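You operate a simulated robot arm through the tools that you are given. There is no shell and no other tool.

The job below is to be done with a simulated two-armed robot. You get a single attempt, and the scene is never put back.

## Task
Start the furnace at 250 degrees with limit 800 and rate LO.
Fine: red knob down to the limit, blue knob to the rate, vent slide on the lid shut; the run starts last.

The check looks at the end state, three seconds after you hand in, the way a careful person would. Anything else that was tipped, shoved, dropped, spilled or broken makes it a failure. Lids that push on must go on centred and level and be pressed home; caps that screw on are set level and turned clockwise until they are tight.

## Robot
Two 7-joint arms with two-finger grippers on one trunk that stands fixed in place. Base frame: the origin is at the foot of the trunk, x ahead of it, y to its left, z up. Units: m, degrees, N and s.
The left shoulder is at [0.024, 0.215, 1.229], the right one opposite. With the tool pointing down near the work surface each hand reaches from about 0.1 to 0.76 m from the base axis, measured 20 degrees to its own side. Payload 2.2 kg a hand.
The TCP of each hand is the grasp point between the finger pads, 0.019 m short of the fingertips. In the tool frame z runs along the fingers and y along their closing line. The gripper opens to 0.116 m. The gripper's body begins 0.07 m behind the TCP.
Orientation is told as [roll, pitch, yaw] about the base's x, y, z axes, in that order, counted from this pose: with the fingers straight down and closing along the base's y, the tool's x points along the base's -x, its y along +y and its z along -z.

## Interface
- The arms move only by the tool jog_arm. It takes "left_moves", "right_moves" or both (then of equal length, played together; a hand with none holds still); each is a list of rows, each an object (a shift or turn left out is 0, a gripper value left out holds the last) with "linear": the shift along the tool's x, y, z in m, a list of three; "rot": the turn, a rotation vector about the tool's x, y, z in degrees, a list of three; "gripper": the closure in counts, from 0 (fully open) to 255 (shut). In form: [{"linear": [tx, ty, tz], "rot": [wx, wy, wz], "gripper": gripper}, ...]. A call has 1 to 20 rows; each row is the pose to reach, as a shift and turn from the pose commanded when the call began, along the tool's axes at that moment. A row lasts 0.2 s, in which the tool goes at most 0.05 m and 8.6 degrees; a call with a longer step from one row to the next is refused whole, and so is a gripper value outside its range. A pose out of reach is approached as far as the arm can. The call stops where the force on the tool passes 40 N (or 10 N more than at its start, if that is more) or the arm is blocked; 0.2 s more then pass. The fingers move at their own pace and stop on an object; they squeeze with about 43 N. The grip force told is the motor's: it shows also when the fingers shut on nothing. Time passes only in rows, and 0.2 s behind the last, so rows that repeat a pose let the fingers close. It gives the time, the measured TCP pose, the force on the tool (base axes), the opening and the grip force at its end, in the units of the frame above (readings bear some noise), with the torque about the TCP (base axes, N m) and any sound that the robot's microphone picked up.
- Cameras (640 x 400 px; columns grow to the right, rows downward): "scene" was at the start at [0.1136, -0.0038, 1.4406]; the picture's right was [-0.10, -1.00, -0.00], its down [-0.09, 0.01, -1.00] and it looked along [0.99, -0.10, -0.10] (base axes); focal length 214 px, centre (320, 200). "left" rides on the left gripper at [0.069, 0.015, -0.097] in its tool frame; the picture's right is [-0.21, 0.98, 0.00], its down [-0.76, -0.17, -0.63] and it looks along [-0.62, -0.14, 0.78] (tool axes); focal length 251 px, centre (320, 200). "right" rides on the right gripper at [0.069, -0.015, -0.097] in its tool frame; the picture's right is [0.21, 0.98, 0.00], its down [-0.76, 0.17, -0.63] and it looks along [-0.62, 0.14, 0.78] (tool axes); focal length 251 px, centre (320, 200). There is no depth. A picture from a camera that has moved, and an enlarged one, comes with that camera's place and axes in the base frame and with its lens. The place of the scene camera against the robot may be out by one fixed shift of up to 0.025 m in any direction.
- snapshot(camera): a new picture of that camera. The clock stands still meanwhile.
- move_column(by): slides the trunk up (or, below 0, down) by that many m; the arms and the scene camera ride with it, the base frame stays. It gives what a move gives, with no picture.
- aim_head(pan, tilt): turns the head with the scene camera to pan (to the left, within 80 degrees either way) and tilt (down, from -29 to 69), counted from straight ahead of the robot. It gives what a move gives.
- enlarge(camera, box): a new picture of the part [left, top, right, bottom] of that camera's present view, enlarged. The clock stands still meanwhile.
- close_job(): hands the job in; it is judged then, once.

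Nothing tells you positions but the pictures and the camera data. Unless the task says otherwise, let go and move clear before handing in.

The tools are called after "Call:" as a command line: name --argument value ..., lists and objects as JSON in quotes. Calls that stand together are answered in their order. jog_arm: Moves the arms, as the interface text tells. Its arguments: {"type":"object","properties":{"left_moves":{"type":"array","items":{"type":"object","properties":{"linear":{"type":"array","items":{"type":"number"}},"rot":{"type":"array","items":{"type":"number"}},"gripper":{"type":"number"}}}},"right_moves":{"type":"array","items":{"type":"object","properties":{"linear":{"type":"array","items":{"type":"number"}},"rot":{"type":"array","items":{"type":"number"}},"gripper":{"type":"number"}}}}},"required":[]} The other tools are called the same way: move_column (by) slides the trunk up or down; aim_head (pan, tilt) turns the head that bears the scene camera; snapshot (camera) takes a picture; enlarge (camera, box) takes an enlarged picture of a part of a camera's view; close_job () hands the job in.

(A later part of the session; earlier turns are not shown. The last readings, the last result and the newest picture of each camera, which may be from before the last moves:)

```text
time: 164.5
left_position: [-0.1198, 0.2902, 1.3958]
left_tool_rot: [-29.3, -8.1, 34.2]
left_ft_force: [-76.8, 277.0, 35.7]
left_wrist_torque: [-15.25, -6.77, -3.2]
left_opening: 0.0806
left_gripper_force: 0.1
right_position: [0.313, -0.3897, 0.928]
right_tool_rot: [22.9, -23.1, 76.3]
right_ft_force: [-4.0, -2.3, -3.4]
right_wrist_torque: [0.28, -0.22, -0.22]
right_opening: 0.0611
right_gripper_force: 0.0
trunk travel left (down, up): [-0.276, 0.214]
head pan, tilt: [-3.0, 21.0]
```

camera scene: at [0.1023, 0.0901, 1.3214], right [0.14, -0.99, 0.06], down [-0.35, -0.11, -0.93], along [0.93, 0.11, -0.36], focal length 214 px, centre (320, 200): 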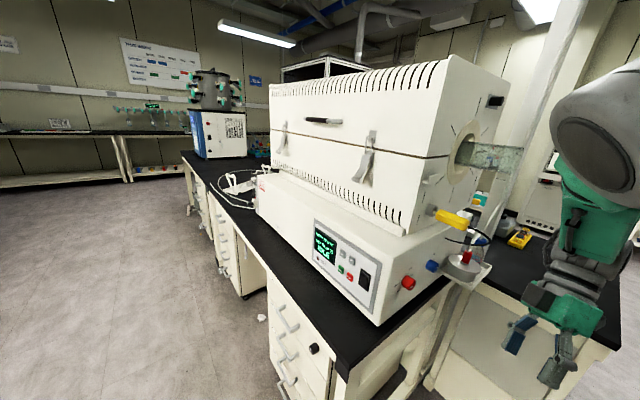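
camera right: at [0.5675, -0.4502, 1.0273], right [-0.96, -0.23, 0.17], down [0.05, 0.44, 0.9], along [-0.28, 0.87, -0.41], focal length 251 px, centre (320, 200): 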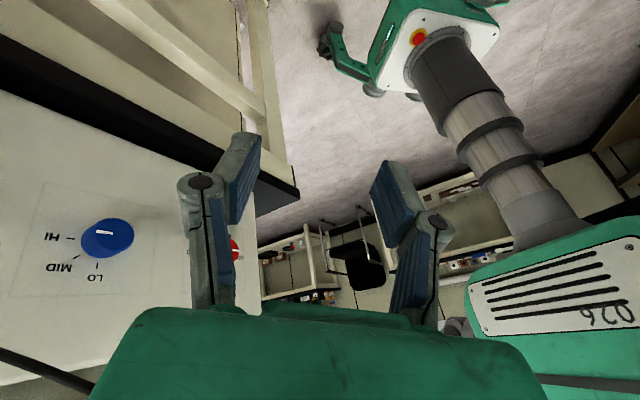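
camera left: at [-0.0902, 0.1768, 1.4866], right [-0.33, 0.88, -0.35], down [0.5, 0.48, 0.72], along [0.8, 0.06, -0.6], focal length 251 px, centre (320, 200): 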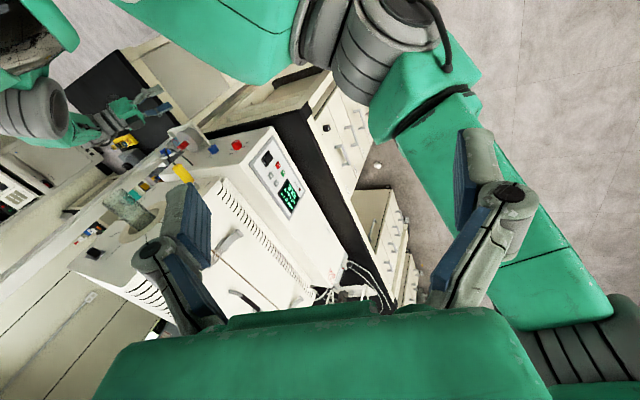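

The right hand is now well away from the furnace, so I can work on the left. I'll push the left hand forward, off its own shoulder, with several short calls.

Call:
jog_arm --left_moves '[{"linear": [-0.042, -0.024, 0]}, {"linear": [-0.084, -0.048, 0]}, {"linear": [-0.126, -0.072, 0]}, {"linear": [-0.168, -0.096, 0]}]'

Call:
jog_arm --left_moves '[{"linear": [-0.042, -0.024, 0]}, {"linear": [-0.084, -0.048, 0]}, {"linear": [-0.126, -0.072, 0]}, {"linear": [-0.168, -0.096, 0]}]'

Call:
jog_arm --left_moves '[{"linear": [-0.042, -0.024, 0]}, {"linear": [-0.084, -0.048, 0]}, {"linear": [-0.126, -0.072, 0]}, {"linear": [-0.168, -0.096, 0]}]'

Call:
jog_arm --left_moves '[{"linear": [-0.042, -0.024, 0]}, {"linear": [-0.084, -0.048, 0]}, {"linear": [-0.126, -0.072, 0]}, {"linear": [-0.168, -0.096, 0]}]'

```text
time: 164.8
left_position: [-0.1022, 0.13, 1.4187]
left_tool_rot: [-23.5, -10.7, 34.2]
left_ft_force: [2.6, -7.3, -3.5]
left_wrist_torque: [0.57, 0.05, 0.19]
left_opening: 0.1113
left_gripper_force: 0.3
right_position: [0.3473, -0.4673, 0.8889]
right_tool_rot: [24.7, -28.7, 76.7]
right_ft_force: [-0.3, 0.3, -0.9]
right_wrist_torque: [-0.06, -0.03, -0.02]
right_opening: 0.0613
right_gripper_force: 0.0
trunk travel left (down, up): [-0.276, 0.214]
head pan, tilt: [-3.0, 21.0]
stopped in row 1 (left hand): the force on the tool passed its limit at 317 N (the readings are from after the stop); the commanded pose is now the measured one
```

```text
time: 165.2
left_position: [-0.1029, 0.3974, 1.3713]
left_tool_rot: [-34.8, -4.4, 35.1]
left_ft_force: [-1.7, -0.3, 1.3]
left_wrist_torque: [-0.05, -0.12, 0.07]
left_opening: 0.1158
left_gripper_force: 0.0
left hand out of reach, approached as far as the arm can: row 1, 2
right_position: [0.3165, -0.2822, 0.963]
right_tool_rot: [20.6, -18.8, 79.3]
right_ft_force: [-0.9, -0.1, 0.1]
right_wrist_torque: [-0.04, -0.03, 0.04]
right_opening: 0.0616
right_gripper_force: 0.0
trunk travel left (down, up): [-0.276, 0.214]
head pan, tilt: [-3.0, 21.0]
stopped in row 2 (left hand): the arm was blocked; the commanded pose is now the measured one
```

```text
time: 165.6
left_position: [-0.046, 0.1988, 1.4198]
left_tool_rot: [-25.2, -18.4, 15.8]
left_ft_force: [51.4, 287.1, -19.1]
left_wrist_torque: [-17.69, 4.91, -30.33]
left_opening: 0.1156
left_gripper_force: 0.1
left hand out of reach, approached as far as the arm can: row 1
right_position: [0.3142, -0.4746, 0.8867]
right_tool_rot: [24.5, -26.6, 76.6]
right_ft_force: [-6.0, -3.1, -9.1]
right_wrist_torque: [0.64, -0.23, -0.45]
right_opening: 0.0611
right_gripper_force: 0.1
trunk travel left (down, up): [-0.276, 0.214]
head pan, tilt: [-3.0, 21.0]
stopped in row 1 (left hand): the force on the tool passed its limit at 138 N (the readings are from after the stop); the commanded pose is now the measured one
```

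```text
time: 165.9
left_position: [-0.03, 0.1343, 1.429]
left_tool_rot: [-21.4, -16.0, 17.6]
left_ft_force: [1.3, 0.2, -0.5]
left_wrist_torque: [0.04, 0.08, -0.02]
left_opening: 0.1159
left_gripper_force: 0.1
right_position: [0.3447, -0.4701, 0.8878]
right_tool_rot: [24.0, -28.4, 76.9]
right_ft_force: [-1.0, -0.9, -0.5]
right_wrist_torque: [0.0, -0.05, -0.03]
right_opening: 0.0612
right_gripper_force: 0.0
trunk travel left (down, up): [-0.276, 0.214]
head pan, tilt: [-3.0, 21.0]
stopped in row 1 (left hand): the arm was blocked; the commanded pose is now the measured one
```

I'll check how it's swinging now before trying again.

Call:
aim_head --pan -4 --tilt 21

Call:
aim_head --pan -5 --tilt 21

Call:
aim_head --pan -6 --tilt 21

Call:
aim_head --pan 30 --tilt 30

Call:
snapshot --camera "scene"

Call:
snapshot --camera "left"

```text
time: 166.5
left_position: [-0.0684, 0.2429, 1.4264]
left_tool_rot: [-27.8, -15.7, 11.3]
left_ft_force: [10.7, 279.6, -79.4]
left_wrist_torque: [-18.9, -0.15, -28.12]
left_opening: 0.1159
left_gripper_force: 0.1
right_position: [0.3039, -0.4599, 0.9049]
right_tool_rot: [23.4, -26.0, 76.3]
right_ft_force: [-2.0, -1.0, -0.1]
right_wrist_torque: [0.09, -0.18, -0.17]
right_opening: 0.0615
right_gripper_force: 0.1
trunk travel left (down, up): [-0.276, 0.214]
head pan, tilt: [-4.0, 21.0]
```

```text
time: 167.2
left_position: [-0.0413, 0.2842, 1.4107]
left_tool_rot: [-27.7, -13.6, 21.1]
left_ft_force: [13.1, 25.1, 3.0]
left_wrist_torque: [-1.61, 1.04, -1.04]
left_opening: 0.1147
left_gripper_force: 0.0
right_position: [0.3472, -0.3595, 0.9269]
right_tool_rot: [22.9, -22.8, 80.1]
right_ft_force: [4.0, 2.7, 0.9]
right_wrist_torque: [-0.2, 0.26, 0.26]
right_opening: 0.0615
right_gripper_force: 0.1
trunk travel left (down, up): [-0.276, 0.214]
head pan, tilt: [-5.0, 21.0]
```

```text
time: 167.8
left_position: [-0.0792, 0.096, 1.4251]
left_tool_rot: [-24.1, -21.2, 15.2]
left_ft_force: [-39.2, 20.5, -11.6]
left_wrist_torque: [-2.1, -3.84, 0.07]
left_opening: 0.1161
left_gripper_force: 0.0
right_position: [0.3708, -0.4888, 0.8785]
right_tool_rot: [23.2, -30.0, 80.3]
right_ft_force: [0.8, -2.0, -4.2]
right_wrist_torque: [0.41, 0.16, -0.07]
right_opening: 0.0613
right_gripper_force: 0.1
trunk travel left (down, up): [-0.276, 0.214]
head pan, tilt: [-6.0, 21.0]
```

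```text
time: 168.8
left_position: [-0.152, 0.1231, 1.4354]
left_tool_rot: [-30.2, -25.1, 9.7]
left_ft_force: [-45.5, 36.7, 22.2]
left_wrist_torque: [-2.0, -2.24, -0.04]
left_opening: 0.003
left_gripper_force: 0.0
right_position: [0.3789, -0.476, 0.8895]
right_tool_rot: [21.8, -30.1, 83.4]
right_ft_force: [12.9, 9.3, 0.5]
right_wrist_torque: [-0.7, 0.86, 0.88]
right_opening: 0.0616
right_gripper_force: 0.0
trunk travel left (down, up): [-0.276, 0.214]
head pan, tilt: [30.0, 30.0]
```

```text
taken
camera scene: at [0.0268, -0.0465, 1.3079], right [0.48, -0.88, -0.03], down [-0.42, -0.2, -0.89], along [0.77, 0.44, -0.46], focal length 214 px, centre (320, 200)
```

scene: 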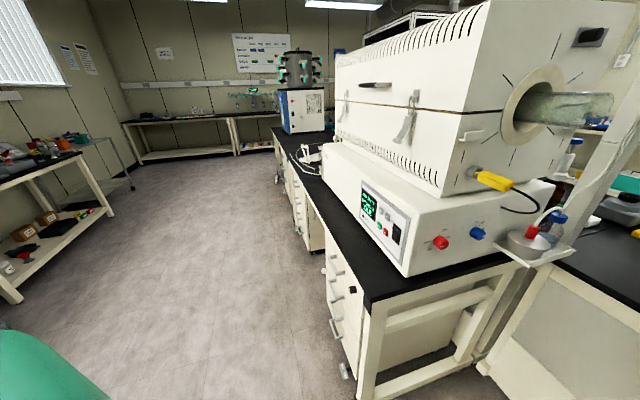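

```text
taken
camera left: at [-0.2556, 0.1665, 1.4739], right [0.25, 0.9, -0.35], down [0.38, 0.24, 0.89], along [0.89, -0.36, -0.28], focal length 251 px, centre (320, 200)
```

left: 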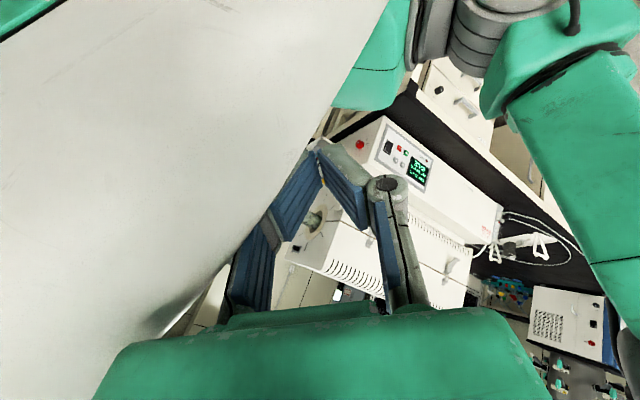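

The left gripper is wedged against the robot's own head or torso. That contact may be damping the swing, so I'll keep sampling.

Call:
aim_head --pan 29 --tilt 30

Call:
aim_head --pan 28 --tilt 30

Call:
aim_head --pan 27 --tilt 30

Call:
aim_head --pan 26 --tilt 30

Call:
aim_head --pan 25 --tilt 30

Call:
aim_head --pan 24 --tilt 30

```text
time: 169.4
left_position: [-0.0927, 0.3595, 1.3948]
left_tool_rot: [-28.3, -20.9, 19.8]
left_ft_force: [7.7, 295.6, -106.9]
left_wrist_torque: [-18.61, -5.14, -15.09]
left_opening: 0.1161
left_gripper_force: 0.1
right_position: [0.2976, -0.3653, 0.9423]
right_tool_rot: [21.3, -22.1, 78.9]
right_ft_force: [1.5, 1.1, 1.2]
right_wrist_torque: [-0.08, 0.13, 0.1]
right_opening: 0.0614
right_gripper_force: 0.1
trunk travel left (down, up): [-0.276, 0.214]
head pan, tilt: [29.0, 30.0]
```

```text
time: 170.0
left_position: [0.0123, 0.1325, 1.4283]
left_tool_rot: [-21.1, -14.8, 17.8]
left_ft_force: [-1.6, 0.2, 1.5]
left_wrist_torque: [-0.02, -0.04, -0.03]
left_opening: 0.1157
left_gripper_force: 0.1
right_position: [0.3781, -0.4699, 0.8802]
right_tool_rot: [24.8, -28.3, 76.7]
right_ft_force: [-2.0, -0.1, -2.2]
right_wrist_torque: [0.12, -0.07, -0.11]
right_opening: 0.0611
right_gripper_force: 0.0
trunk travel left (down, up): [-0.276, 0.214]
head pan, tilt: [28.0, 30.0]
```

```text
time: 170.6
left_position: [-0.1443, 0.3448, 1.4189]
left_tool_rot: [-36.8, -25.6, 14.2]
left_ft_force: [-39.8, 274.7, 4.0]
left_wrist_torque: [-7.96, 2.18, -7.52]
left_opening: 0.0001
left_gripper_force: 0.0
right_position: [0.2536, -0.4441, 0.9335]
right_tool_rot: [22.0, -24.4, 75.6]
right_ft_force: [1.5, 0.0, 4.7]
right_wrist_torque: [-0.25, 0.1, 0.1]
right_opening: 0.0612
right_gripper_force: 0.1
trunk travel left (down, up): [-0.276, 0.214]
head pan, tilt: [27.0, 30.0]
```

```text
time: 171.2
left_position: [0.0013, 0.2411, 1.4098]
left_tool_rot: [-25.8, -14.3, 18.5]
left_ft_force: [-1.3, 2.7, 2.3]
left_wrist_torque: [-0.14, -0.06, -0.01]
left_opening: 0.1161
left_gripper_force: 0.1
right_position: [0.3679, -0.4055, 0.9157]
right_tool_rot: [22.8, -23.9, 77.7]
right_ft_force: [-1.3, 0.6, 0.6]
right_wrist_torque: [-0.07, -0.14, -0.05]
right_opening: 0.0613
right_gripper_force: 0.0
trunk travel left (down, up): [-0.276, 0.214]
head pan, tilt: [26.0, 30.0]
```

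```text
time: 171.8
left_position: [-0.0715, 0.1154, 1.4405]
left_tool_rot: [-22.0, -15.3, 13.6]
left_ft_force: [-53.8, 242.5, 140.4]
left_wrist_torque: [-10.71, 11.59, -25.49]
left_opening: 0.1162
left_gripper_force: 0.1
right_position: [0.3511, -0.4909, 0.8854]
right_tool_rot: [22.9, -29.4, 79.4]
right_ft_force: [3.8, 3.4, 0.6]
right_wrist_torque: [-0.34, 0.22, 0.27]
right_opening: 0.0612
right_gripper_force: 0.1
trunk travel left (down, up): [-0.276, 0.214]
head pan, tilt: [25.0, 30.0]
```

```text
time: 172.4
left_position: [-0.0908, 0.3585, 1.3978]
left_tool_rot: [-30.0, -20.1, 21.1]
left_ft_force: [-21.4, 254.7, -96.9]
left_wrist_torque: [-16.4, -6.49, -13.28]
left_opening: 0.1161
left_gripper_force: 0.2
right_position: [0.3002, -0.3657, 0.9388]
right_tool_rot: [21.7, -22.2, 79.1]
right_ft_force: [1.4, 0.1, 1.5]
right_wrist_torque: [-0.03, 0.18, 0.1]
right_opening: 0.0613
right_gripper_force: 0.0
trunk travel left (down, up): [-0.276, 0.214]
head pan, tilt: [24.0, 30.0]
```

Impacts continue. I'll try again to drive the left hand forward and off the head in a burst of short calls.

Call:
jog_arm --left_moves '[{"linear": [-0.045, -0.012, 0.012]}, {"linear": [-0.09, -0.024, 0.024]}, {"linear": [-0.135, -0.036, 0.036]}, {"linear": [-0.18, -0.048, 0.048]}, {"linear": [-0.225, -0.06, 0.06]}]'

Call:
jog_arm --left_moves '[{"linear": [-0.045, -0.012, 0.012]}, {"linear": [-0.09, -0.024, 0.024]}, {"linear": [-0.135, -0.036, 0.036]}, {"linear": [-0.18, -0.048, 0.048]}, {"linear": [-0.225, -0.06, 0.06]}]'

Call:
jog_arm --left_moves '[{"linear": [-0.045, -0.012, 0.012]}, {"linear": [-0.09, -0.024, 0.024]}, {"linear": [-0.135, -0.036, 0.036]}, {"linear": [-0.18, -0.048, 0.048]}, {"linear": [-0.225, -0.06, 0.06]}]'

Call:
jog_arm --left_moves '[{"linear": [-0.045, -0.012, 0.012]}, {"linear": [-0.09, -0.024, 0.024]}, {"linear": [-0.135, -0.036, 0.036]}, {"linear": [-0.18, -0.048, 0.048]}, {"linear": [-0.225, -0.06, 0.06]}]'

Call:
jog_arm --left_moves '[{"linear": [-0.045, -0.012, 0.012]}, {"linear": [-0.09, -0.024, 0.024]}, {"linear": [-0.135, -0.036, 0.036]}, {"linear": [-0.18, -0.048, 0.048]}, {"linear": [-0.225, -0.06, 0.06]}]'

Call:
snapshot --camera "left"

Call:
snapshot --camera "right"

```text
time: 172.8
left_position: [-0.1239, 0.1855, 1.4422]
left_tool_rot: [-31.7, -30.8, 15.0]
left_ft_force: [-19.4, 316.4, 40.1]
left_wrist_torque: [-18.17, 1.41, -20.49]
left_opening: 0.1163
left_gripper_force: 0.1
right_position: [0.3365, -0.5363, 0.8748]
right_tool_rot: [24.3, -30.9, 79.2]
right_ft_force: [-2.7, -2.9, -2.4]
right_wrist_torque: [0.36, -0.16, -0.3]
right_opening: 0.061
right_gripper_force: 0.0
trunk travel left (down, up): [-0.276, 0.214]
head pan, tilt: [24.0, 30.0]
stopped in row 1 (left hand): the arm was blocked; the commanded pose is now the measured one
```

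```text
time: 173.1
left_position: [0.031, 0.1661, 1.4296]
left_tool_rot: [-24.5, -26.8, 15.3]
left_ft_force: [0.8, -2.1, 1.1]
left_wrist_torque: [0.25, 0.18, 0.11]
left_opening: 0.1158
left_gripper_force: 0.1
left hand out of reach, approached as far as the arm can: row 1
right_position: [0.4704, -0.4609, 0.8663]
right_tool_rot: [25.2, -29.6, 82.0]
right_ft_force: [-2.3, -1.6, -2.0]
right_wrist_torque: [0.22, -0.1, -0.14]
right_opening: 0.0613
right_gripper_force: 0.1
trunk travel left (down, up): [-0.276, 0.214]
head pan, tilt: [24.0, 30.0]
stopped in row 1 (right hand): the arm was blocked; the commanded pose is now the measured one
```

```text
time: 173.4
left_position: [-0.0764, 0.4053, 1.3698]
left_tool_rot: [-38.4, -25.5, 22.8]
left_ft_force: [-4.2, -1.0, 1.8]
left_wrist_torque: [0.04, -0.28, 0.22]
left_opening: 0.116
left_gripper_force: 0.1
right_position: [0.3957, -0.2831, 0.9465]
right_tool_rot: [20.5, -20.0, 87.5]
right_ft_force: [4.1, 2.5, -0.3]
right_wrist_torque: [-0.27, 0.3, 0.26]
right_opening: 0.0615
right_gripper_force: 0.0
trunk travel left (down, up): [-0.276, 0.214]
head pan, tilt: [24.0, 30.0]
stopped in row 1 (left hand): the arm was blocked; the commanded pose is now the measured one
```

```text
time: 173.8
left_position: [-0.0453, 0.3136, 1.431]
left_tool_rot: [-40.1, -26.4, 14.6]
left_ft_force: [-58.0, 240.3, -16.2]
left_wrist_torque: [-5.22, -2.93, -25.53]
left_opening: 0.116
left_gripper_force: 0.1
left hand out of reach, approached as far as the arm can: row 1
right_position: [0.3679, -0.4327, 0.8961]
right_tool_rot: [24.8, -25.6, 85.4]
right_ft_force: [4.8, 5.0, 0.1]
right_wrist_torque: [-0.33, 0.45, 0.34]
right_opening: 0.0614
right_gripper_force: 0.1
trunk travel left (down, up): [-0.276, 0.214]
head pan, tilt: [24.0, 30.0]
stopped in row 1 (left hand): the force on the tool passed its limit at 190 N (the readings are from after the stop); the commanded pose is now the measured one
```

```text
time: 174.0
left_position: [-0.0923, 0.0982, 1.4474]
left_tool_rot: [-26.0, -32.3, 7.5]
left_ft_force: [-64.4, 281.6, 109.0]
left_wrist_torque: [-4.63, 10.82, -30.11]
left_opening: 0.1158
left_gripper_force: 0.1
right_position: [0.4196, -0.5666, 0.7671]
right_tool_rot: [40.5, -28.4, 70.6]
right_ft_force: [-13.4, 0.1, -36.7]
right_wrist_torque: [1.92, 0.86, -0.52]
right_opening: 0.0611
right_gripper_force: 0.0
trunk travel left (down, up): [-0.276, 0.214]
head pan, tilt: [24.0, 30.0]
stopped in row 1 (left hand): the force on the tool passed its limit at 285 N (the readings are from after the stop); the commanded pose is now the measured one
```

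```text
taken
camera left: at [-0.1988, 0.139, 1.4773], right [0.29, 0.92, -0.25], down [0.28, 0.17, 0.95], along [0.92, -0.35, -0.21], focal length 251 px, centre (320, 200)
```

left: 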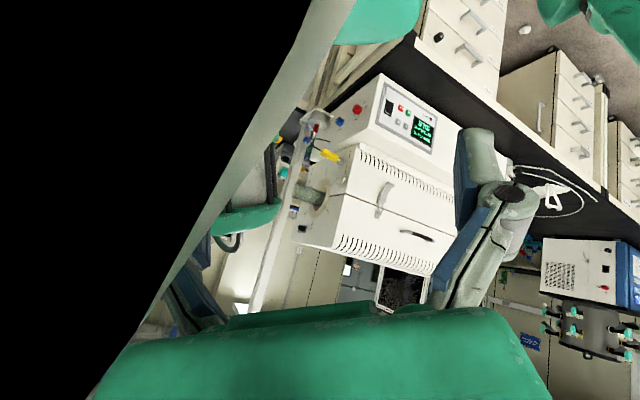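

```text
taken
camera right: at [0.4598, -0.6754, 0.7897], right [-0.86, -0.22, 0.46], down [0.4, 0.27, 0.88], along [-0.31, 0.94, -0.15], focal length 251 px, centre (320, 200)
```

right: 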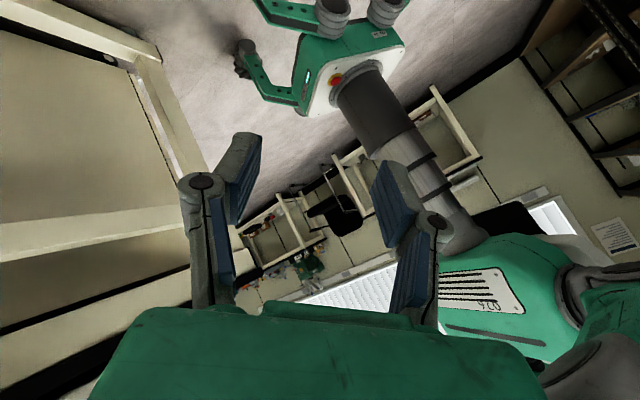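

The left hand is caught behind the head. Free space lies outward to its left, so I'll move it out sideways instead of forward.

Call:
jog_arm --left_moves '[{"linear": [0, 0.045, -0.01]}, {"linear": [0, 0.09, -0.02]}, {"linear": [0, 0.135, -0.03]}, {"linear": [0, 0.18, -0.04]}, {"linear": [0, 0.22, -0.05]}]'

Call:
jog_arm --left_moves '[{"linear": [0, 0.045, -0.01]}, {"linear": [0, 0.09, -0.02]}, {"linear": [0, 0.135, -0.03]}, {"linear": [0, 0.18, -0.04]}, {"linear": [0, 0.22, -0.05]}]'

Call:
jog_arm --left_moves '[{"linear": [0, 0.045, -0.01]}, {"linear": [0, 0.09, -0.02]}, {"linear": [0, 0.135, -0.03]}, {"linear": [0, 0.18, -0.04]}, {"linear": [0, 0.22, -0.05]}]'

Call:
jog_arm --left_moves '[{"linear": [0, 0.045, -0.01]}, {"linear": [0, 0.09, -0.02]}, {"linear": [0, 0.135, -0.03]}, {"linear": [0, 0.18, -0.04]}, {"linear": [0, 0.22, -0.05]}]'

Call:
snapshot --camera "left"

Call:
snapshot --camera "right"

```text
time: 174.3
left_position: [0.0841, 0.1684, 1.4183]
left_tool_rot: [-25.8, -26.6, 14.6]
left_ft_force: [-4.7, -5.7, 0.6]
left_wrist_torque: [0.42, -0.31, 0.52]
left_opening: 0.116
left_gripper_force: 0.0
right_position: [0.6315, -0.4444, 0.8453]
right_tool_rot: [21.9, -29.4, 98.1]
right_ft_force: [-1.1, -7.8, -1.8]
right_wrist_torque: [0.62, -0.1, -0.36]
right_opening: 0.0612
right_gripper_force: 0.0
trunk travel left (down, up): [-0.276, 0.214]
head pan, tilt: [24.0, 30.0]
stopped in row 1 (right hand): the arm was blocked; the commanded pose is now the measured one
```

```text
time: 174.7
left_position: [-0.0785, 0.371, 1.3689]
left_tool_rot: [-33.0, -14.6, 33.0]
left_ft_force: [63.9, 320.6, 56.1]
left_wrist_torque: [-18.19, 3.68, 2.63]
left_opening: 0.0854
left_gripper_force: 0.0
right_position: [0.5216, -0.2144, 0.9067]
right_tool_rot: [20.8, -22.5, 106.5]
right_ft_force: [1.9, 1.7, 3.5]
right_wrist_torque: [-0.18, 0.05, 0.14]
right_opening: 0.0614
right_gripper_force: 0.3
trunk travel left (down, up): [-0.276, 0.214]
head pan, tilt: [24.0, 30.0]
stopped in row 1 (left hand): the arm was blocked; the commanded pose is now the measured one
```

```text
time: 175.0
left_position: [-0.1585, 0.3253, 1.3911]
left_tool_rot: [-43.1, -18.6, 29.9]
left_ft_force: [-100.5, 305.8, 55.3]
left_wrist_torque: [-5.74, -1.42, -3.82]
left_opening: 0.0013
left_gripper_force: 0.1
left hand out of reach, approached as far as the arm can: row 1
right_position: [0.4529, -0.3977, 0.8659]
right_tool_rot: [28.7, -27.1, 86.6]
right_ft_force: [-7.9, -11.6, -10.1]
right_wrist_torque: [1.42, -0.14, -0.99]
right_opening: 0.0613
right_gripper_force: 0.1
trunk travel left (down, up): [-0.276, 0.214]
head pan, tilt: [24.0, 30.0]
stopped in row 1 (left hand): the arm was blocked; the commanded pose is now the measured one
```

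```text
time: 175.3
left_position: [-0.1135, 0.1027, 1.4032]
left_tool_rot: [-38.7, -22.4, 39.0]
left_ft_force: [11.2, -14.9, -0.8]
left_wrist_torque: [0.92, 0.74, 0.54]
left_opening: 0.0323
left_gripper_force: 0.0
left hand out of reach, approached as far as the arm can: row 1
right_position: [0.5815, -0.3305, 0.8274]
right_tool_rot: [17.4, -27.2, 117.9]
right_ft_force: [19.5, 26.1, 12.0]
right_wrist_torque: [-2.74, 0.85, 2.15]
right_opening: 0.0608
right_gripper_force: 0.1
trunk travel left (down, up): [-0.276, 0.214]
head pan, tilt: [24.0, 30.0]
stopped in row 1 (left hand): the force on the tool passed its limit at 392 N (the readings are from after the stop); the commanded pose is now the measured one
```

```text
taken
camera left: at [-0.2284, 0.1002, 1.4364], right [-0.14, 0.86, -0.48], down [0.2, 0.5, 0.84], along [0.97, 0.02, -0.24], focal length 251 px, centre (320, 200)
```

left: 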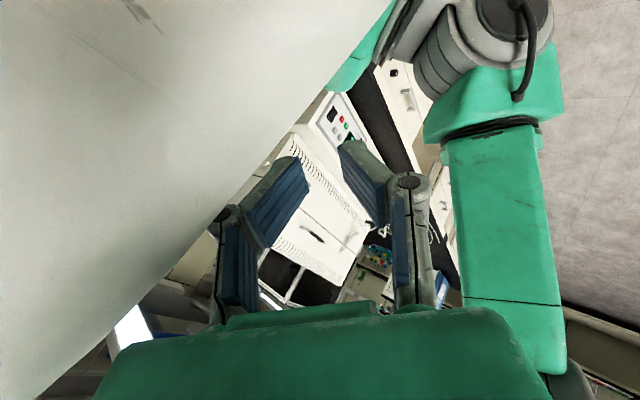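

```text
taken
camera right: at [0.6683, -0.3995, 0.8726], right [-0.67, -0.72, 0.16], down [-0.15, 0.34, 0.93], along [-0.73, 0.6, -0.34], focal length 251 px, centre (320, 200)
```

right: 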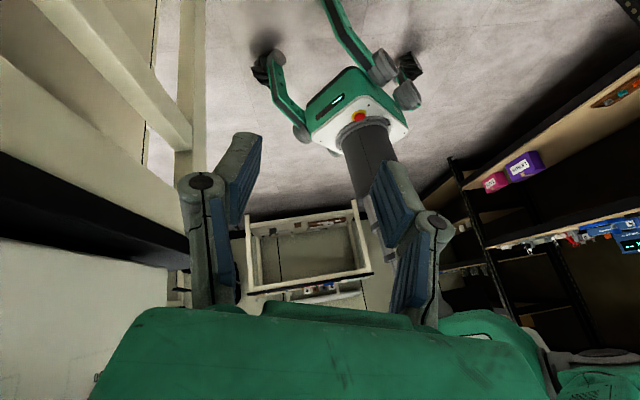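

The right hand has again swung close to the bench edge. Pictures don't cost time, so I'll read the body's lean from the scene camera and issue commands only at a favourable lean.

Call:
snapshot --camera "scene"

Call:
aim_head --pan -20 --tilt 20

Call:
snapshot --camera "scene"

```text
taken
camera scene: at [0.0636, -0.0873, 1.2997], right [0.41, -0.91, -0.06], down [-0.45, -0.14, -0.88], along [0.79, 0.39, -0.47], focal length 214 px, centre (320, 200)
```

scene: 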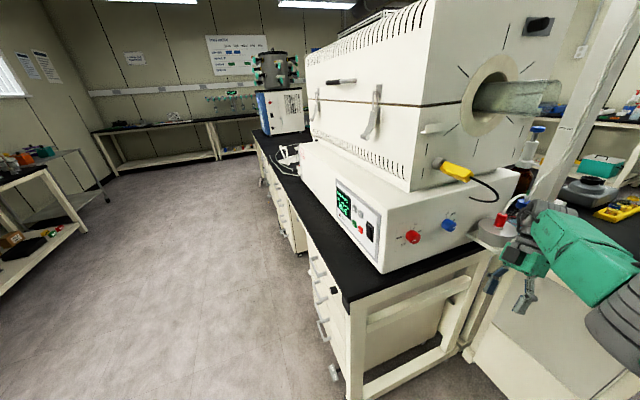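

```text
time: 176.4
left_position: [-0.0859, 0.2148, 1.399]
left_tool_rot: [-39.3, -16.2, 39.2]
left_ft_force: [3.1, -1.6, 1.3]
left_wrist_torque: [0.1, 0.23, 0.06]
left_opening: 0.116
left_gripper_force: 0.1
right_position: [0.6093, -0.4058, 0.846]
right_tool_rot: [24.0, -22.4, 95.0]
right_ft_force: [0.7, -1.6, -1.5]
right_wrist_torque: [0.11, 0.06, -0.04]
right_opening: 0.0614
right_gripper_force: 0.1
trunk travel left (down, up): [-0.276, 0.214]
head pan, tilt: [-20.0, 20.0]
```

```text
taken
camera scene: at [0.1154, -0.0807, 1.3153], right [-0.34, -0.94, -0.03], down [-0.34, 0.15, -0.93], along [0.88, -0.31, -0.37], focal length 214 px, centre (320, 200)
```

scene: 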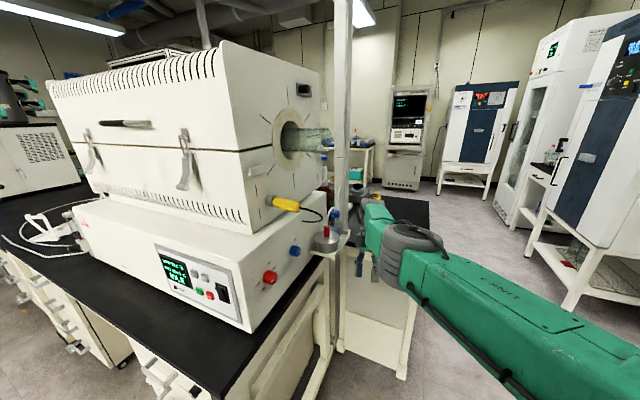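

The body leans right at this moment and the right hand is near the tray, so I'll command a retreat now while also pushing the left hand forward.

Call:
jog_arm --right_moves '[{"linear": [0.02, 0.045, -0.01]}, {"linear": [0.04, 0.09, -0.02]}, {"linear": [0.06, 0.13, -0.03]}, {"linear": [0.08, 0.17, -0.04]}]' --left_moves '[{"linear": [-0.035, -0.03, 0.01]}, {"linear": [-0.07, -0.06, 0.02]}, {"linear": [-0.105, -0.09, 0.03]}, {"linear": [-0.14, -0.12, 0.04]}]'

Call:
snapshot --camera "scene"

Call:
aim_head --pan -20 --tilt 19

Call:
snapshot --camera "scene"

```text
refused: row 1 steps farther than a row can; nothing moved
```

```text
taken
camera scene: at [0.1154, -0.0807, 1.3153], right [-0.34, -0.94, -0.03], down [-0.34, 0.15, -0.93], along [0.88, -0.31, -0.37], focal length 214 px, centre (320, 200)
```

scene: 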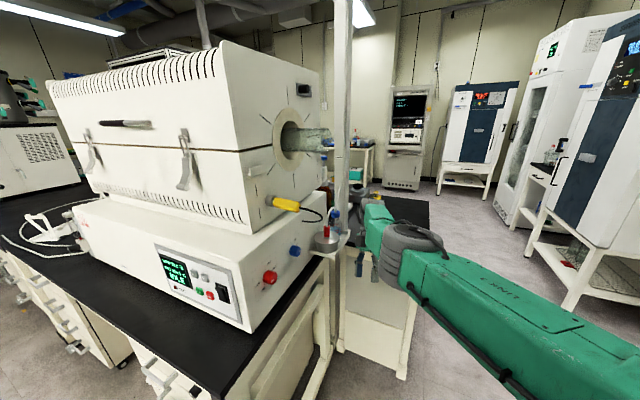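

```text
time: 177.0
left_position: [-0.1068, 0.1731, 1.4179]
left_tool_rot: [-41.1, -19.5, 38.3]
left_ft_force: [-59.9, 321.6, 67.0]
left_wrist_torque: [-17.6, -3.0, -6.34]
left_opening: 0.0844
left_gripper_force: 0.0
right_position: [0.5877, -0.4655, 0.8315]
right_tool_rot: [23.3, -24.8, 94.0]
right_ft_force: [-0.3, -3.5, -0.7]
right_wrist_torque: [0.23, 0.01, -0.13]
right_opening: 0.0615
right_gripper_force: 0.0
trunk travel left (down, up): [-0.276, 0.214]
head pan, tilt: [-20.0, 19.0]
```

```text
taken
camera scene: at [0.0961, -0.0916, 1.3201], right [-0.35, -0.94, -0.03], down [-0.3, 0.14, -0.94], along [0.89, -0.32, -0.34], focal length 214 px, centre (320, 200)
```

scene: 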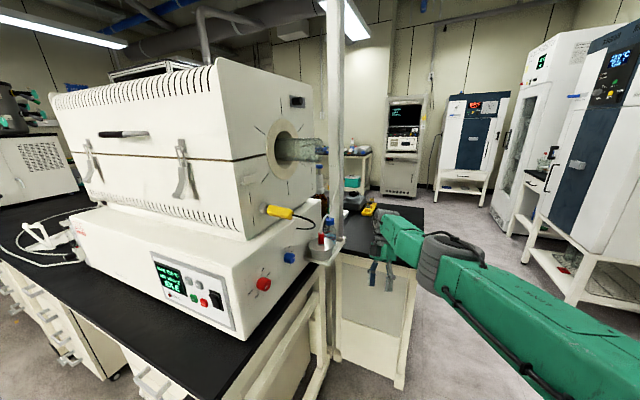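

That step was slightly too long and was refused. I'll resend it within the limit while the lean is still to the right.

Call:
jog_arm --right_moves '[{"linear": [0.03, 0.033, -0.01]}, {"linear": [0.06, 0.066, -0.02]}, {"linear": [0.09, 0.1, -0.03]}, {"linear": [0.12, 0.13, -0.04]}]' --left_moves '[{"linear": [-0.037, -0.024, 0.005]}, {"linear": [-0.074, -0.048, 0.01]}, {"linear": [-0.11, -0.072, 0.015]}, {"linear": [-0.145, -0.096, 0.02]}]'

Call:
snapshot --camera "scene"

Call:
aim_head --pan -20 --tilt 20

Call:
snapshot --camera "scene"

```text
time: 177.5
left_position: [-0.0662, 0.3606, 1.3999]
left_tool_rot: [-47.5, -15.6, 36.8]
left_ft_force: [-2.3, 1.9, 1.7]
left_wrist_torque: [-0.17, -0.05, -0.08]
left_opening: 0.116
left_gripper_force: 0.1
right_position: [0.5655, -0.3648, 0.9044]
right_tool_rot: [23.3, -17.6, 95.1]
right_ft_force: [2.0, 2.5, 1.5]
right_wrist_torque: [-0.3, 0.07, 0.18]
right_opening: 0.0615
right_gripper_force: 0.1
trunk travel left (down, up): [-0.276, 0.214]
head pan, tilt: [-20.0, 19.0]
stopped in row 2 (right hand): the arm was blocked; the commanded pose is now the measured one
```

```text
taken
camera scene: at [0.0978, 0.0432, 1.3219], right [-0.35, -0.94, 0.05], down [-0.3, 0.07, -0.95], along [0.89, -0.35, -0.31], focal length 214 px, centre (320, 200)
```

scene: 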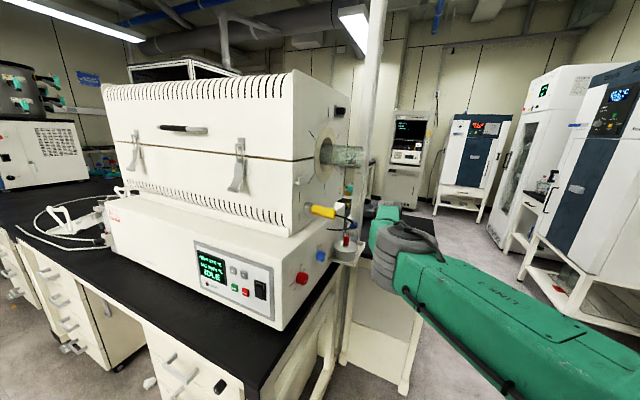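

```text
time: 178.1
left_position: [-0.0591, 0.2205, 1.4191]
left_tool_rot: [-42.3, -18.4, 34.6]
left_ft_force: [1.2, -0.9, -0.4]
left_wrist_torque: [0.0, 0.08, -0.06]
left_opening: 0.1158
left_gripper_force: 0.2
right_position: [0.5683, -0.4552, 0.8607]
right_tool_rot: [23.6, -22.4, 94.4]
right_ft_force: [0.0, -1.6, -0.5]
right_wrist_torque: [0.13, 0.02, -0.09]
right_opening: 0.0616
right_gripper_force: 0.0
trunk travel left (down, up): [-0.276, 0.214]
head pan, tilt: [-20.0, 20.0]
```

```text
taken
camera scene: at [0.1033, -0.1214, 1.3129], right [-0.35, -0.94, -0.05], down [-0.33, 0.17, -0.93], along [0.88, -0.3, -0.37], focal length 214 px, centre (320, 200)
```

scene: 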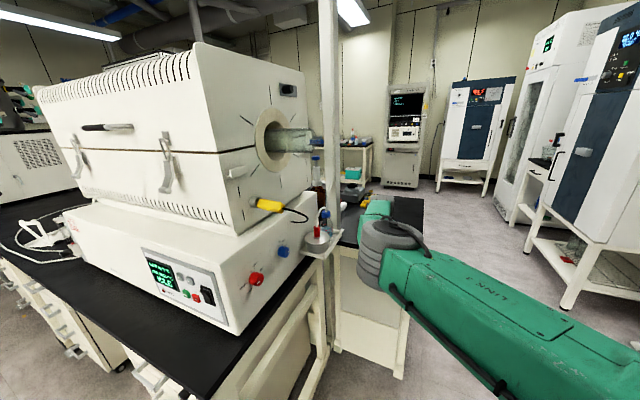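

That worked better: no contact, and a smaller swing. I'll repeat the same timed pattern, since each cycle takes about one swing period.

Call:
jog_arm --right_moves '[{"linear": [0.01, 0.025, 0]}, {"linear": [0.02, 0.05, 0]}, {"linear": [0.03, 0.07, 0]}, {"linear": [0.04, 0.09, 0]}]' --left_moves '[{"linear": [-0.037, -0.024, 0.005]}, {"linear": [-0.074, -0.048, 0.01]}, {"linear": [-0.11, -0.072, 0.015]}, {"linear": [-0.145, -0.096, 0.02]}]'

Call:
aim_head --pan -20 --tilt 21

Call:
snapshot --camera "scene"

```text
time: 178.5
left_position: [-0.0512, 0.4108, 1.3863]
left_tool_rot: [-50.4, -13.9, 36.3]
left_ft_force: [-1.2, 1.6, 0.6]
left_wrist_torque: [-0.1, -0.07, 0.03]
left_opening: 0.1163
left_gripper_force: 0.1
left hand out of reach, approached as far as the arm can: row 1
right_position: [0.5554, -0.3299, 0.9236]
right_tool_rot: [23.2, -15.5, 95.0]
right_ft_force: [0.9, 2.8, 1.0]
right_wrist_torque: [-0.18, 0.04, 0.13]
right_opening: 0.0616
right_gripper_force: 0.0
trunk travel left (down, up): [-0.276, 0.214]
head pan, tilt: [-20.0, 20.0]
stopped in row 1 (left hand): the arm was blocked; the commanded pose is now the measured one
```

```text
time: 179.1
left_position: [-0.0473, 0.2606, 1.4105]
left_tool_rot: [-45.9, -16.6, 33.6]
left_ft_force: [0.6, -2.4, -0.8]
left_wrist_torque: [0.08, 0.06, 0.07]
left_opening: 0.1159
left_gripper_force: 0.0
right_position: [0.5538, -0.4265, 0.8843]
right_tool_rot: [23.2, -20.6, 94.0]
right_ft_force: [-0.3, -1.3, -0.9]
right_wrist_torque: [0.13, -0.04, -0.09]
right_opening: 0.0614
right_gripper_force: 0.0
trunk travel left (down, up): [-0.276, 0.214]
head pan, tilt: [-20.0, 21.0]
```

```text
taken
camera scene: at [0.099, -0.1256, 1.3111], right [-0.35, -0.94, -0.05], down [-0.34, 0.18, -0.92], along [0.87, -0.3, -0.38], focal length 214 px, centre (320, 200)
```

scene: 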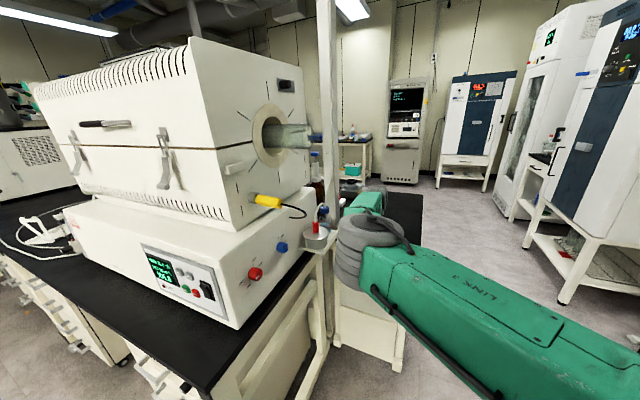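

Both hands look contact-free now. I'll wait passively and see whether it decays.

Call:
aim_head --pan -20 --tilt 22

Call:
aim_head --pan -20 --tilt 23

Call:
aim_head --pan -20 --tilt 24

Call:
aim_head --pan -20 --tilt 25

Call:
aim_head --pan -20 --tilt 26

Call:
aim_head --pan -20 --tilt 27

Call:
aim_head --pan -20 --tilt 28

Call:
aim_head --pan -20 --tilt 29

Call:
aim_head --pan -20 --tilt 30

Call:
aim_head --pan -20 --tilt 31

```text
time: 179.7
left_position: [-0.0421, 0.2634, 1.4112]
left_tool_rot: [-44.9, -16.8, 35.1]
left_ft_force: [0.9, -0.1, 1.0]
left_wrist_torque: [0.07, 0.16, -0.09]
left_opening: 0.1158
left_gripper_force: 0.1
right_position: [0.5521, -0.4402, 0.8853]
right_tool_rot: [23.2, -20.4, 94.2]
right_ft_force: [-3.1, -3.0, -0.6]
right_wrist_torque: [0.26, -0.24, -0.25]
right_opening: 0.0612
right_gripper_force: 0.2
trunk travel left (down, up): [-0.276, 0.214]
head pan, tilt: [-20.0, 22.0]
```

```text
time: 180.3
left_position: [-0.0446, 0.423, 1.3847]
left_tool_rot: [-50.4, -13.4, 36.5]
left_ft_force: [-2.1, 0.2, 1.8]
left_wrist_torque: [0.04, -0.01, 0.1]
left_opening: 0.116
left_gripper_force: 0.1
right_position: [0.557, -0.3225, 0.924]
right_tool_rot: [23.2, -15.3, 94.8]
right_ft_force: [2.2, 2.9, 0.9]
right_wrist_torque: [-0.24, 0.21, 0.23]
right_opening: 0.0614
right_gripper_force: 0.1
trunk travel left (down, up): [-0.276, 0.214]
head pan, tilt: [-20.0, 23.0]
```

```text
time: 180.9
left_position: [-0.0548, 0.2317, 1.4161]
left_tool_rot: [-44.6, -17.8, 33.3]
left_ft_force: [1.2, 0.5, 0.6]
left_wrist_torque: [0.02, 0.04, -0.07]
left_opening: 0.1158
left_gripper_force: 0.0
right_position: [0.5497, -0.4466, 0.8787]
right_tool_rot: [22.9, -21.6, 94.0]
right_ft_force: [-0.3, -1.3, 0.2]
right_wrist_torque: [0.1, -0.1, -0.13]
right_opening: 0.0615
right_gripper_force: 0.0
trunk travel left (down, up): [-0.276, 0.214]
head pan, tilt: [-20.0, 24.0]
```

```text
time: 181.5
left_position: [-0.0361, 0.3135, 1.4058]
left_tool_rot: [-47.6, -13.7, 37.2]
left_ft_force: [0.4, 5.6, 0.8]
left_wrist_torque: [-0.3, 0.1, -0.28]
left_opening: 0.1158
left_gripper_force: 0.0
right_position: [0.5658, -0.4046, 0.9008]
right_tool_rot: [22.9, -19.0, 95.6]
right_ft_force: [-3.5, 0.3, 3.8]
right_wrist_torque: [-0.04, -0.33, -0.06]
right_opening: 0.0615
right_gripper_force: 0.1
trunk travel left (down, up): [-0.276, 0.214]
head pan, tilt: [-20.0, 25.0]
```

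```text
time: 182.1
left_position: [-0.0526, 0.4127, 1.3866]
left_tool_rot: [-50.7, -13.9, 35.4]
left_ft_force: [-1.6, 2.9, 1.5]
left_wrist_torque: [-0.2, -0.06, -0.02]
left_opening: 0.116
left_gripper_force: 0.0
right_position: [0.5524, -0.3358, 0.9295]
right_tool_rot: [22.5, -15.2, 94.1]
right_ft_force: [2.8, 0.1, 4.8]
right_wrist_torque: [-0.02, -0.03, 0.06]
right_opening: 0.0617
right_gripper_force: 0.0
trunk travel left (down, up): [-0.276, 0.214]
head pan, tilt: [-20.0, 26.0]
```

```text
time: 182.7
left_position: [-0.0582, 0.1941, 1.422]
left_tool_rot: [-42.8, -19.0, 32.5]
left_ft_force: [2.1, -0.4, -1.5]
left_wrist_torque: [-0.07, 0.05, -0.11]
left_opening: 0.1161
left_gripper_force: 0.0
right_position: [0.5343, -0.4823, 0.8611]
right_tool_rot: [23.8, -23.0, 92.9]
right_ft_force: [0.0, -0.5, -3.4]
right_wrist_torque: [0.18, 0.14, -0.07]
right_opening: 0.0616
right_gripper_force: 0.1
trunk travel left (down, up): [-0.276, 0.214]
head pan, tilt: [-20.0, 27.0]
```

```text
time: 183.3
left_position: [-0.0063, 0.4044, 1.3908]
left_tool_rot: [-49.4, -12.6, 37.7]
left_ft_force: [1.3, -3.8, 2.6]
left_wrist_torque: [0.27, 0.24, 0.12]
left_opening: 0.116
left_gripper_force: 0.0
right_position: [0.5947, -0.337, 0.9178]
right_tool_rot: [24.6, -15.6, 95.6]
right_ft_force: [-0.2, 0.1, -0.1]
right_wrist_torque: [0.06, -0.04, 0.01]
right_opening: 0.0614
right_gripper_force: 0.0
trunk travel left (down, up): [-0.276, 0.214]
head pan, tilt: [-20.0, 28.0]
```

```text
time: 183.9
left_position: [-0.1082, 0.2507, 1.4256]
left_tool_rot: [-47.4, -18.0, 33.2]
left_ft_force: [1.0, -1.2, 2.1]
left_wrist_torque: [0.17, 0.09, 0.04]
left_opening: 0.116
left_gripper_force: 0.0
right_position: [0.521, -0.4101, 0.9047]
right_tool_rot: [21.5, -20.7, 95.8]
right_ft_force: [2.9, -0.5, 3.3]
right_wrist_torque: [-0.07, 0.15, 0.08]
right_opening: 0.0616
right_gripper_force: 0.0
trunk travel left (down, up): [-0.276, 0.214]
head pan, tilt: [-20.0, 29.0]
```

```text
time: 184.6
left_position: [-0.0155, 0.3366, 1.4062]
left_tool_rot: [-49.7, -9.2, 39.5]
left_ft_force: [-0.5, 6.6, -0.2]
left_wrist_torque: [-0.37, 0.05, -0.3]
left_opening: 0.1164
left_gripper_force: 0.1
right_position: [0.5811, -0.3935, 0.899]
right_tool_rot: [22.7, -19.4, 97.1]
right_ft_force: [-6.2, 0.6, 1.8]
right_wrist_torque: [-0.15, -0.58, -0.11]
right_opening: 0.0614
right_gripper_force: 0.0
trunk travel left (down, up): [-0.276, 0.214]
head pan, tilt: [-20.0, 30.0]
```

```text
time: 185.2
left_position: [-0.0746, 0.3929, 1.393]
left_tool_rot: [-51.0, -14.9, 35.5]
left_ft_force: [-2.4, 4.4, 1.0]
left_wrist_torque: [-0.25, -0.12, -0.08]
left_opening: 0.116
left_gripper_force: 0.0
right_position: [0.537, -0.3424, 0.927]
right_tool_rot: [22.2, -16.3, 94.9]
right_ft_force: [2.0, 5.4, 0.2]
right_wrist_torque: [-0.45, 0.24, 0.3]
right_opening: 0.0612
right_gripper_force: 0.0
trunk travel left (down, up): [-0.276, 0.214]
head pan, tilt: [-20.0, 31.0]
```

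Even without contact it slowly grows at this height, so the column must come down. The timed stops did calm it, so I'll make the column moves at the right-lean instant, one per swing.

Call:
aim_head --pan -20 --tilt 30

Call:
move_column --by -0.1

Call:
aim_head --pan -20 --tilt 29

```text
time: 185.8
left_position: [-0.0286, 0.2041, 1.4246]
left_tool_rot: [-42.4, -16.9, 31.4]
left_ft_force: [4.7, 2.7, 2.7]
left_wrist_torque: [0.0, 0.47, -0.4]
left_opening: 0.1161
left_gripper_force: 0.1
right_position: [0.531, -0.5002, 0.8668]
right_tool_rot: [24.3, -22.1, 91.3]
right_ft_force: [-5.6, -5.6, 3.0]
right_wrist_torque: [0.39, -0.58, -0.5]
right_opening: 0.0615
right_gripper_force: 0.2
trunk travel left (down, up): [-0.276, 0.214]
head pan, tilt: [-20.0, 30.0]
```

```text
time: 186.1
left_position: [-0.133, 0.3, 1.4038]
left_tool_rot: [-49.6, -18.1, 29.6]
left_ft_force: [2.8, -6.3, 4.0]
left_wrist_torque: [0.58, 0.32, 0.19]
left_opening: 0.1161
left_gripper_force: 0.0
right_position: [0.469, -0.4078, 0.9097]
right_tool_rot: [21.6, -18.5, 90.0]
right_ft_force: [1.5, -2.3, 1.8]
right_wrist_torque: [0.15, 0.06, -0.07]
right_opening: 0.0612
right_gripper_force: 0.2
trunk travel left (down, up): [-0.273, 0.217]
head pan, tilt: [-20.0, 30.0]
stopped: the arm was blocked; the commanded pose is now the measured one
```

```text
time: 186.7
left_position: [-0.0484, 0.3519, 1.3815]
left_tool_rot: [-51.0, -11.1, 38.0]
left_ft_force: [-3.4, 5.2, -0.5]
left_wrist_torque: [-0.36, -0.24, -0.09]
left_opening: 0.1158
left_gripper_force: 0.0
right_position: [0.5328, -0.3762, 0.8954]
right_tool_rot: [21.7, -19.5, 97.3]
right_ft_force: [-4.5, 4.5, 0.9]
right_wrist_torque: [-0.44, -0.44, 0.06]
right_opening: 0.0615
right_gripper_force: 0.0
trunk travel left (down, up): [-0.273, 0.217]
head pan, tilt: [-20.0, 29.0]
```

Only 3 mm that time. I'll sample a few more moments to find when the motion is smallest.

Call:
aim_head --pan -20 --tilt 28

Call:
aim_head --pan -20 --tilt 27

Call:
aim_head --pan -20 --tilt 26

Call:
aim_head --pan -20 --tilt 25

Call:
snapshot --camera "scene"

```text
time: 187.3
left_position: [-0.0954, 0.4035, 1.3791]
left_tool_rot: [-53.0, -15.6, 30.7]
left_ft_force: [-1.3, 3.5, 2.1]
left_wrist_torque: [-0.11, 0.02, -0.07]
left_opening: 0.1159
left_gripper_force: 0.1
right_position: [0.4874, -0.3419, 0.9271]
right_tool_rot: [22.0, -15.8, 91.8]
right_ft_force: [2.6, 9.5, -0.4]
right_wrist_torque: [-0.75, 0.21, 0.4]
right_opening: 0.0616
right_gripper_force: 0.1
trunk travel left (down, up): [-0.273, 0.217]
head pan, tilt: [-20.0, 28.0]
```

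```text
time: 187.9
left_position: [-0.0469, 0.2315, 1.4109]
left_tool_rot: [-43.6, -17.3, 27.6]
left_ft_force: [7.6, 4.8, 0.2]
left_wrist_torque: [-0.21, 0.55, -0.62]
left_opening: 0.1159
left_gripper_force: 0.0
right_position: [0.4827, -0.4952, 0.8692]
right_tool_rot: [24.3, -21.1, 87.9]
right_ft_force: [-7.8, -6.5, 4.2]
right_wrist_torque: [0.35, -0.88, -0.62]
right_opening: 0.0615
right_gripper_force: 0.5
trunk travel left (down, up): [-0.273, 0.217]
head pan, tilt: [-20.0, 27.0]
```

```text
time: 188.6
left_position: [-0.0335, 0.4711, 1.3609]
left_tool_rot: [-52.7, -13.1, 31.0]
left_ft_force: [-2.2, -0.6, 1.6]
left_wrist_torque: [0.03, -0.05, 0.2]
left_opening: 0.1162
left_gripper_force: 0.0
right_position: [0.4999, -0.3292, 0.9276]
right_tool_rot: [23.3, -13.7, 88.4]
right_ft_force: [2.4, 0.6, -4.3]
right_wrist_torque: [0.01, 0.42, 0.11]
right_opening: 0.0613
right_gripper_force: 0.0
trunk travel left (down, up): [-0.273, 0.217]
head pan, tilt: [-20.0, 26.0]
```

```text
time: 189.2
left_position: [-0.0792, 0.2104, 1.4117]
left_tool_rot: [-43.9, -19.3, 28.6]
left_ft_force: [4.4, 1.2, -1.1]
left_wrist_torque: [-0.08, 0.11, -0.24]
left_opening: 0.1158
left_gripper_force: 0.1
right_position: [0.4882, -0.48, 0.8651]
right_tool_rot: [23.6, -22.4, 89.9]
right_ft_force: [-0.2, 0.1, -1.3]
right_wrist_torque: [0.04, 0.15, -0.02]
right_opening: 0.0612
right_gripper_force: 0.1
trunk travel left (down, up): [-0.273, 0.217]
head pan, tilt: [-20.0, 25.0]
```

```text
taken
camera scene: at [0.1034, -0.1582, 1.3004], right [-0.34, -0.94, -0.07], down [-0.41, 0.21, -0.89], along [0.85, -0.27, -0.46], focal length 214 px, centre (320, 200)
```

scene: 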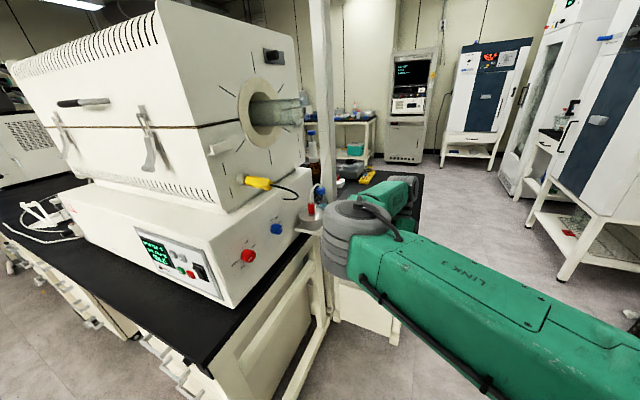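

It's building again. A stop commanded at the right-lean extreme calmed it before, so I'll do that now with small moves that also ease the left hand outward, over a few cycles.

Call:
jog_arm --right_moves '[{"linear": [0, 0.01, 0]}, {"linear": [0, 0.02, 0]}, {"linear": [0, 0.03, 0]}]' --left_moves '[{"linear": [0, 0.01, 0]}, {"linear": [0, 0.02, 0]}, {"linear": [0, 0.03, 0]}]'

Call:
snapshot --camera "scene"

Call:
aim_head --pan -20 --tilt 26

Call:
jog_arm --right_moves '[{"linear": [0, 0.01, 0]}, {"linear": [0, 0.02, 0]}, {"linear": [0, 0.03, 0]}]' --left_moves '[{"linear": [0, 0.01, 0]}, {"linear": [0, 0.02, 0]}, {"linear": [0, 0.03, 0]}]'

Call:
aim_head --pan -20 --tilt 25

Call:
snapshot --camera "scene"

```text
time: 189.6
left_position: [-0.0546, 0.5179, 1.3411]
left_tool_rot: [-58.2, -12.8, 28.8]
left_ft_force: [-3.5, 0.2, -0.2]
left_wrist_torque: [-0.08, -0.07, 0.12]
left_opening: 0.1161
left_gripper_force: 0.0
left hand out of reach, approached as far as the arm can: row 1
right_position: [0.4941, -0.2903, 0.9675]
right_tool_rot: [20.4, -10.8, 88.2]
right_ft_force: [0.8, 8.6, 1.0]
right_wrist_torque: [-0.72, 0.04, 0.27]
right_opening: 0.0615
right_gripper_force: 0.1
trunk travel left (down, up): [-0.273, 0.217]
head pan, tilt: [-20.0, 25.0]
stopped in row 1 (left hand): the arm was blocked; the commanded pose is now the measured one
```

```text
taken
camera scene: at [0.0756, 0.0597, 1.3119], right [-0.34, -0.94, 0.05], down [-0.38, 0.09, -0.92], along [0.86, -0.33, -0.39], focal length 214 px, centre (320, 200)
```

scene: 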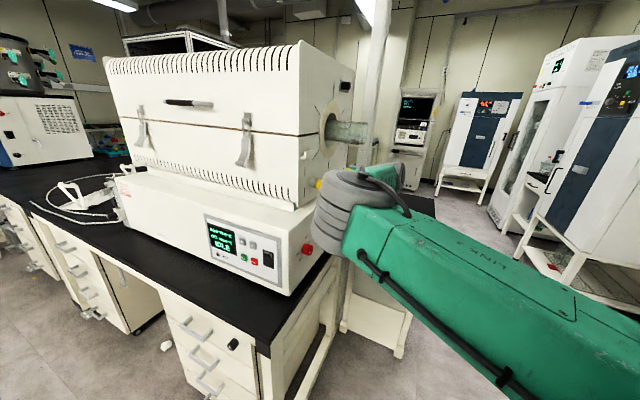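

```text
time: 190.2
left_position: [-0.0385, 0.273, 1.3974]
left_tool_rot: [-49.5, -15.3, 23.3]
left_ft_force: [7.8, 3.3, -0.3]
left_wrist_torque: [-0.18, 0.47, -0.65]
left_opening: 0.1161
left_gripper_force: 0.1
right_position: [0.4572, -0.4814, 0.8819]
right_tool_rot: [25.1, -18.8, 82.9]
right_ft_force: [-3.1, -0.3, -5.6]
right_wrist_torque: [0.23, 0.03, -0.16]
right_opening: 0.0613
right_gripper_force: 0.1
trunk travel left (down, up): [-0.273, 0.217]
head pan, tilt: [-20.0, 26.0]
```

```text
time: 190.5
left_position: [-0.1477, 0.4494, 1.3606]
left_tool_rot: [-65.4, -19.3, 25.3]
left_ft_force: [-5.0, 4.5, -6.4]
left_wrist_torque: [-0.54, -0.63, 0.12]
left_opening: 0.1163
left_gripper_force: 0.0
left hand out of reach, approached as far as the arm can: row 1
right_position: [0.406, -0.3379, 0.9608]
right_tool_rot: [20.3, -15.8, 82.5]
right_ft_force: [2.7, 6.8, -1.2]
right_wrist_torque: [-0.3, 0.33, 0.25]
right_opening: 0.0616
right_gripper_force: 0.3
right hand out of reach, approached as far as the arm can: row 1
trunk travel left (down, up): [-0.273, 0.217]
head pan, tilt: [-20.0, 26.0]
stopped in row 1 (right hand): the arm was blocked; the commanded pose is now the measured one
```

```text
time: 191.1
left_position: [-0.073, 0.3857, 1.341]
left_tool_rot: [-54.9, -16.2, 30.2]
left_ft_force: [-17.2, -8.9, -0.7]
left_wrist_torque: [0.4, -0.96, 1.59]
left_opening: 0.116
left_gripper_force: 0.1
right_position: [0.5004, -0.3594, 0.9233]
right_tool_rot: [20.4, -14.0, 93.2]
right_ft_force: [7.9, 12.6, -3.3]
right_wrist_torque: [-0.99, 0.76, 0.71]
right_opening: 0.0614
right_gripper_force: 0.0
trunk travel left (down, up): [-0.273, 0.217]
head pan, tilt: [-20.0, 25.0]
```

```text
taken
camera scene: at [0.1649, 0.0414, 1.3087], right [-0.2, -0.98, 0.03], down [-0.4, 0.05, -0.92], along [0.9, -0.19, -0.4], focal length 214 px, centre (320, 200)
```

scene: 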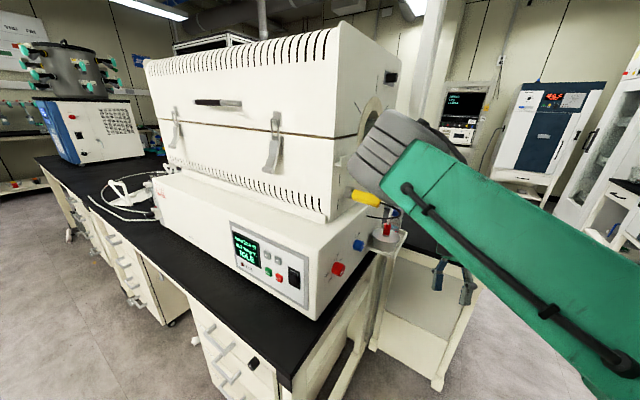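

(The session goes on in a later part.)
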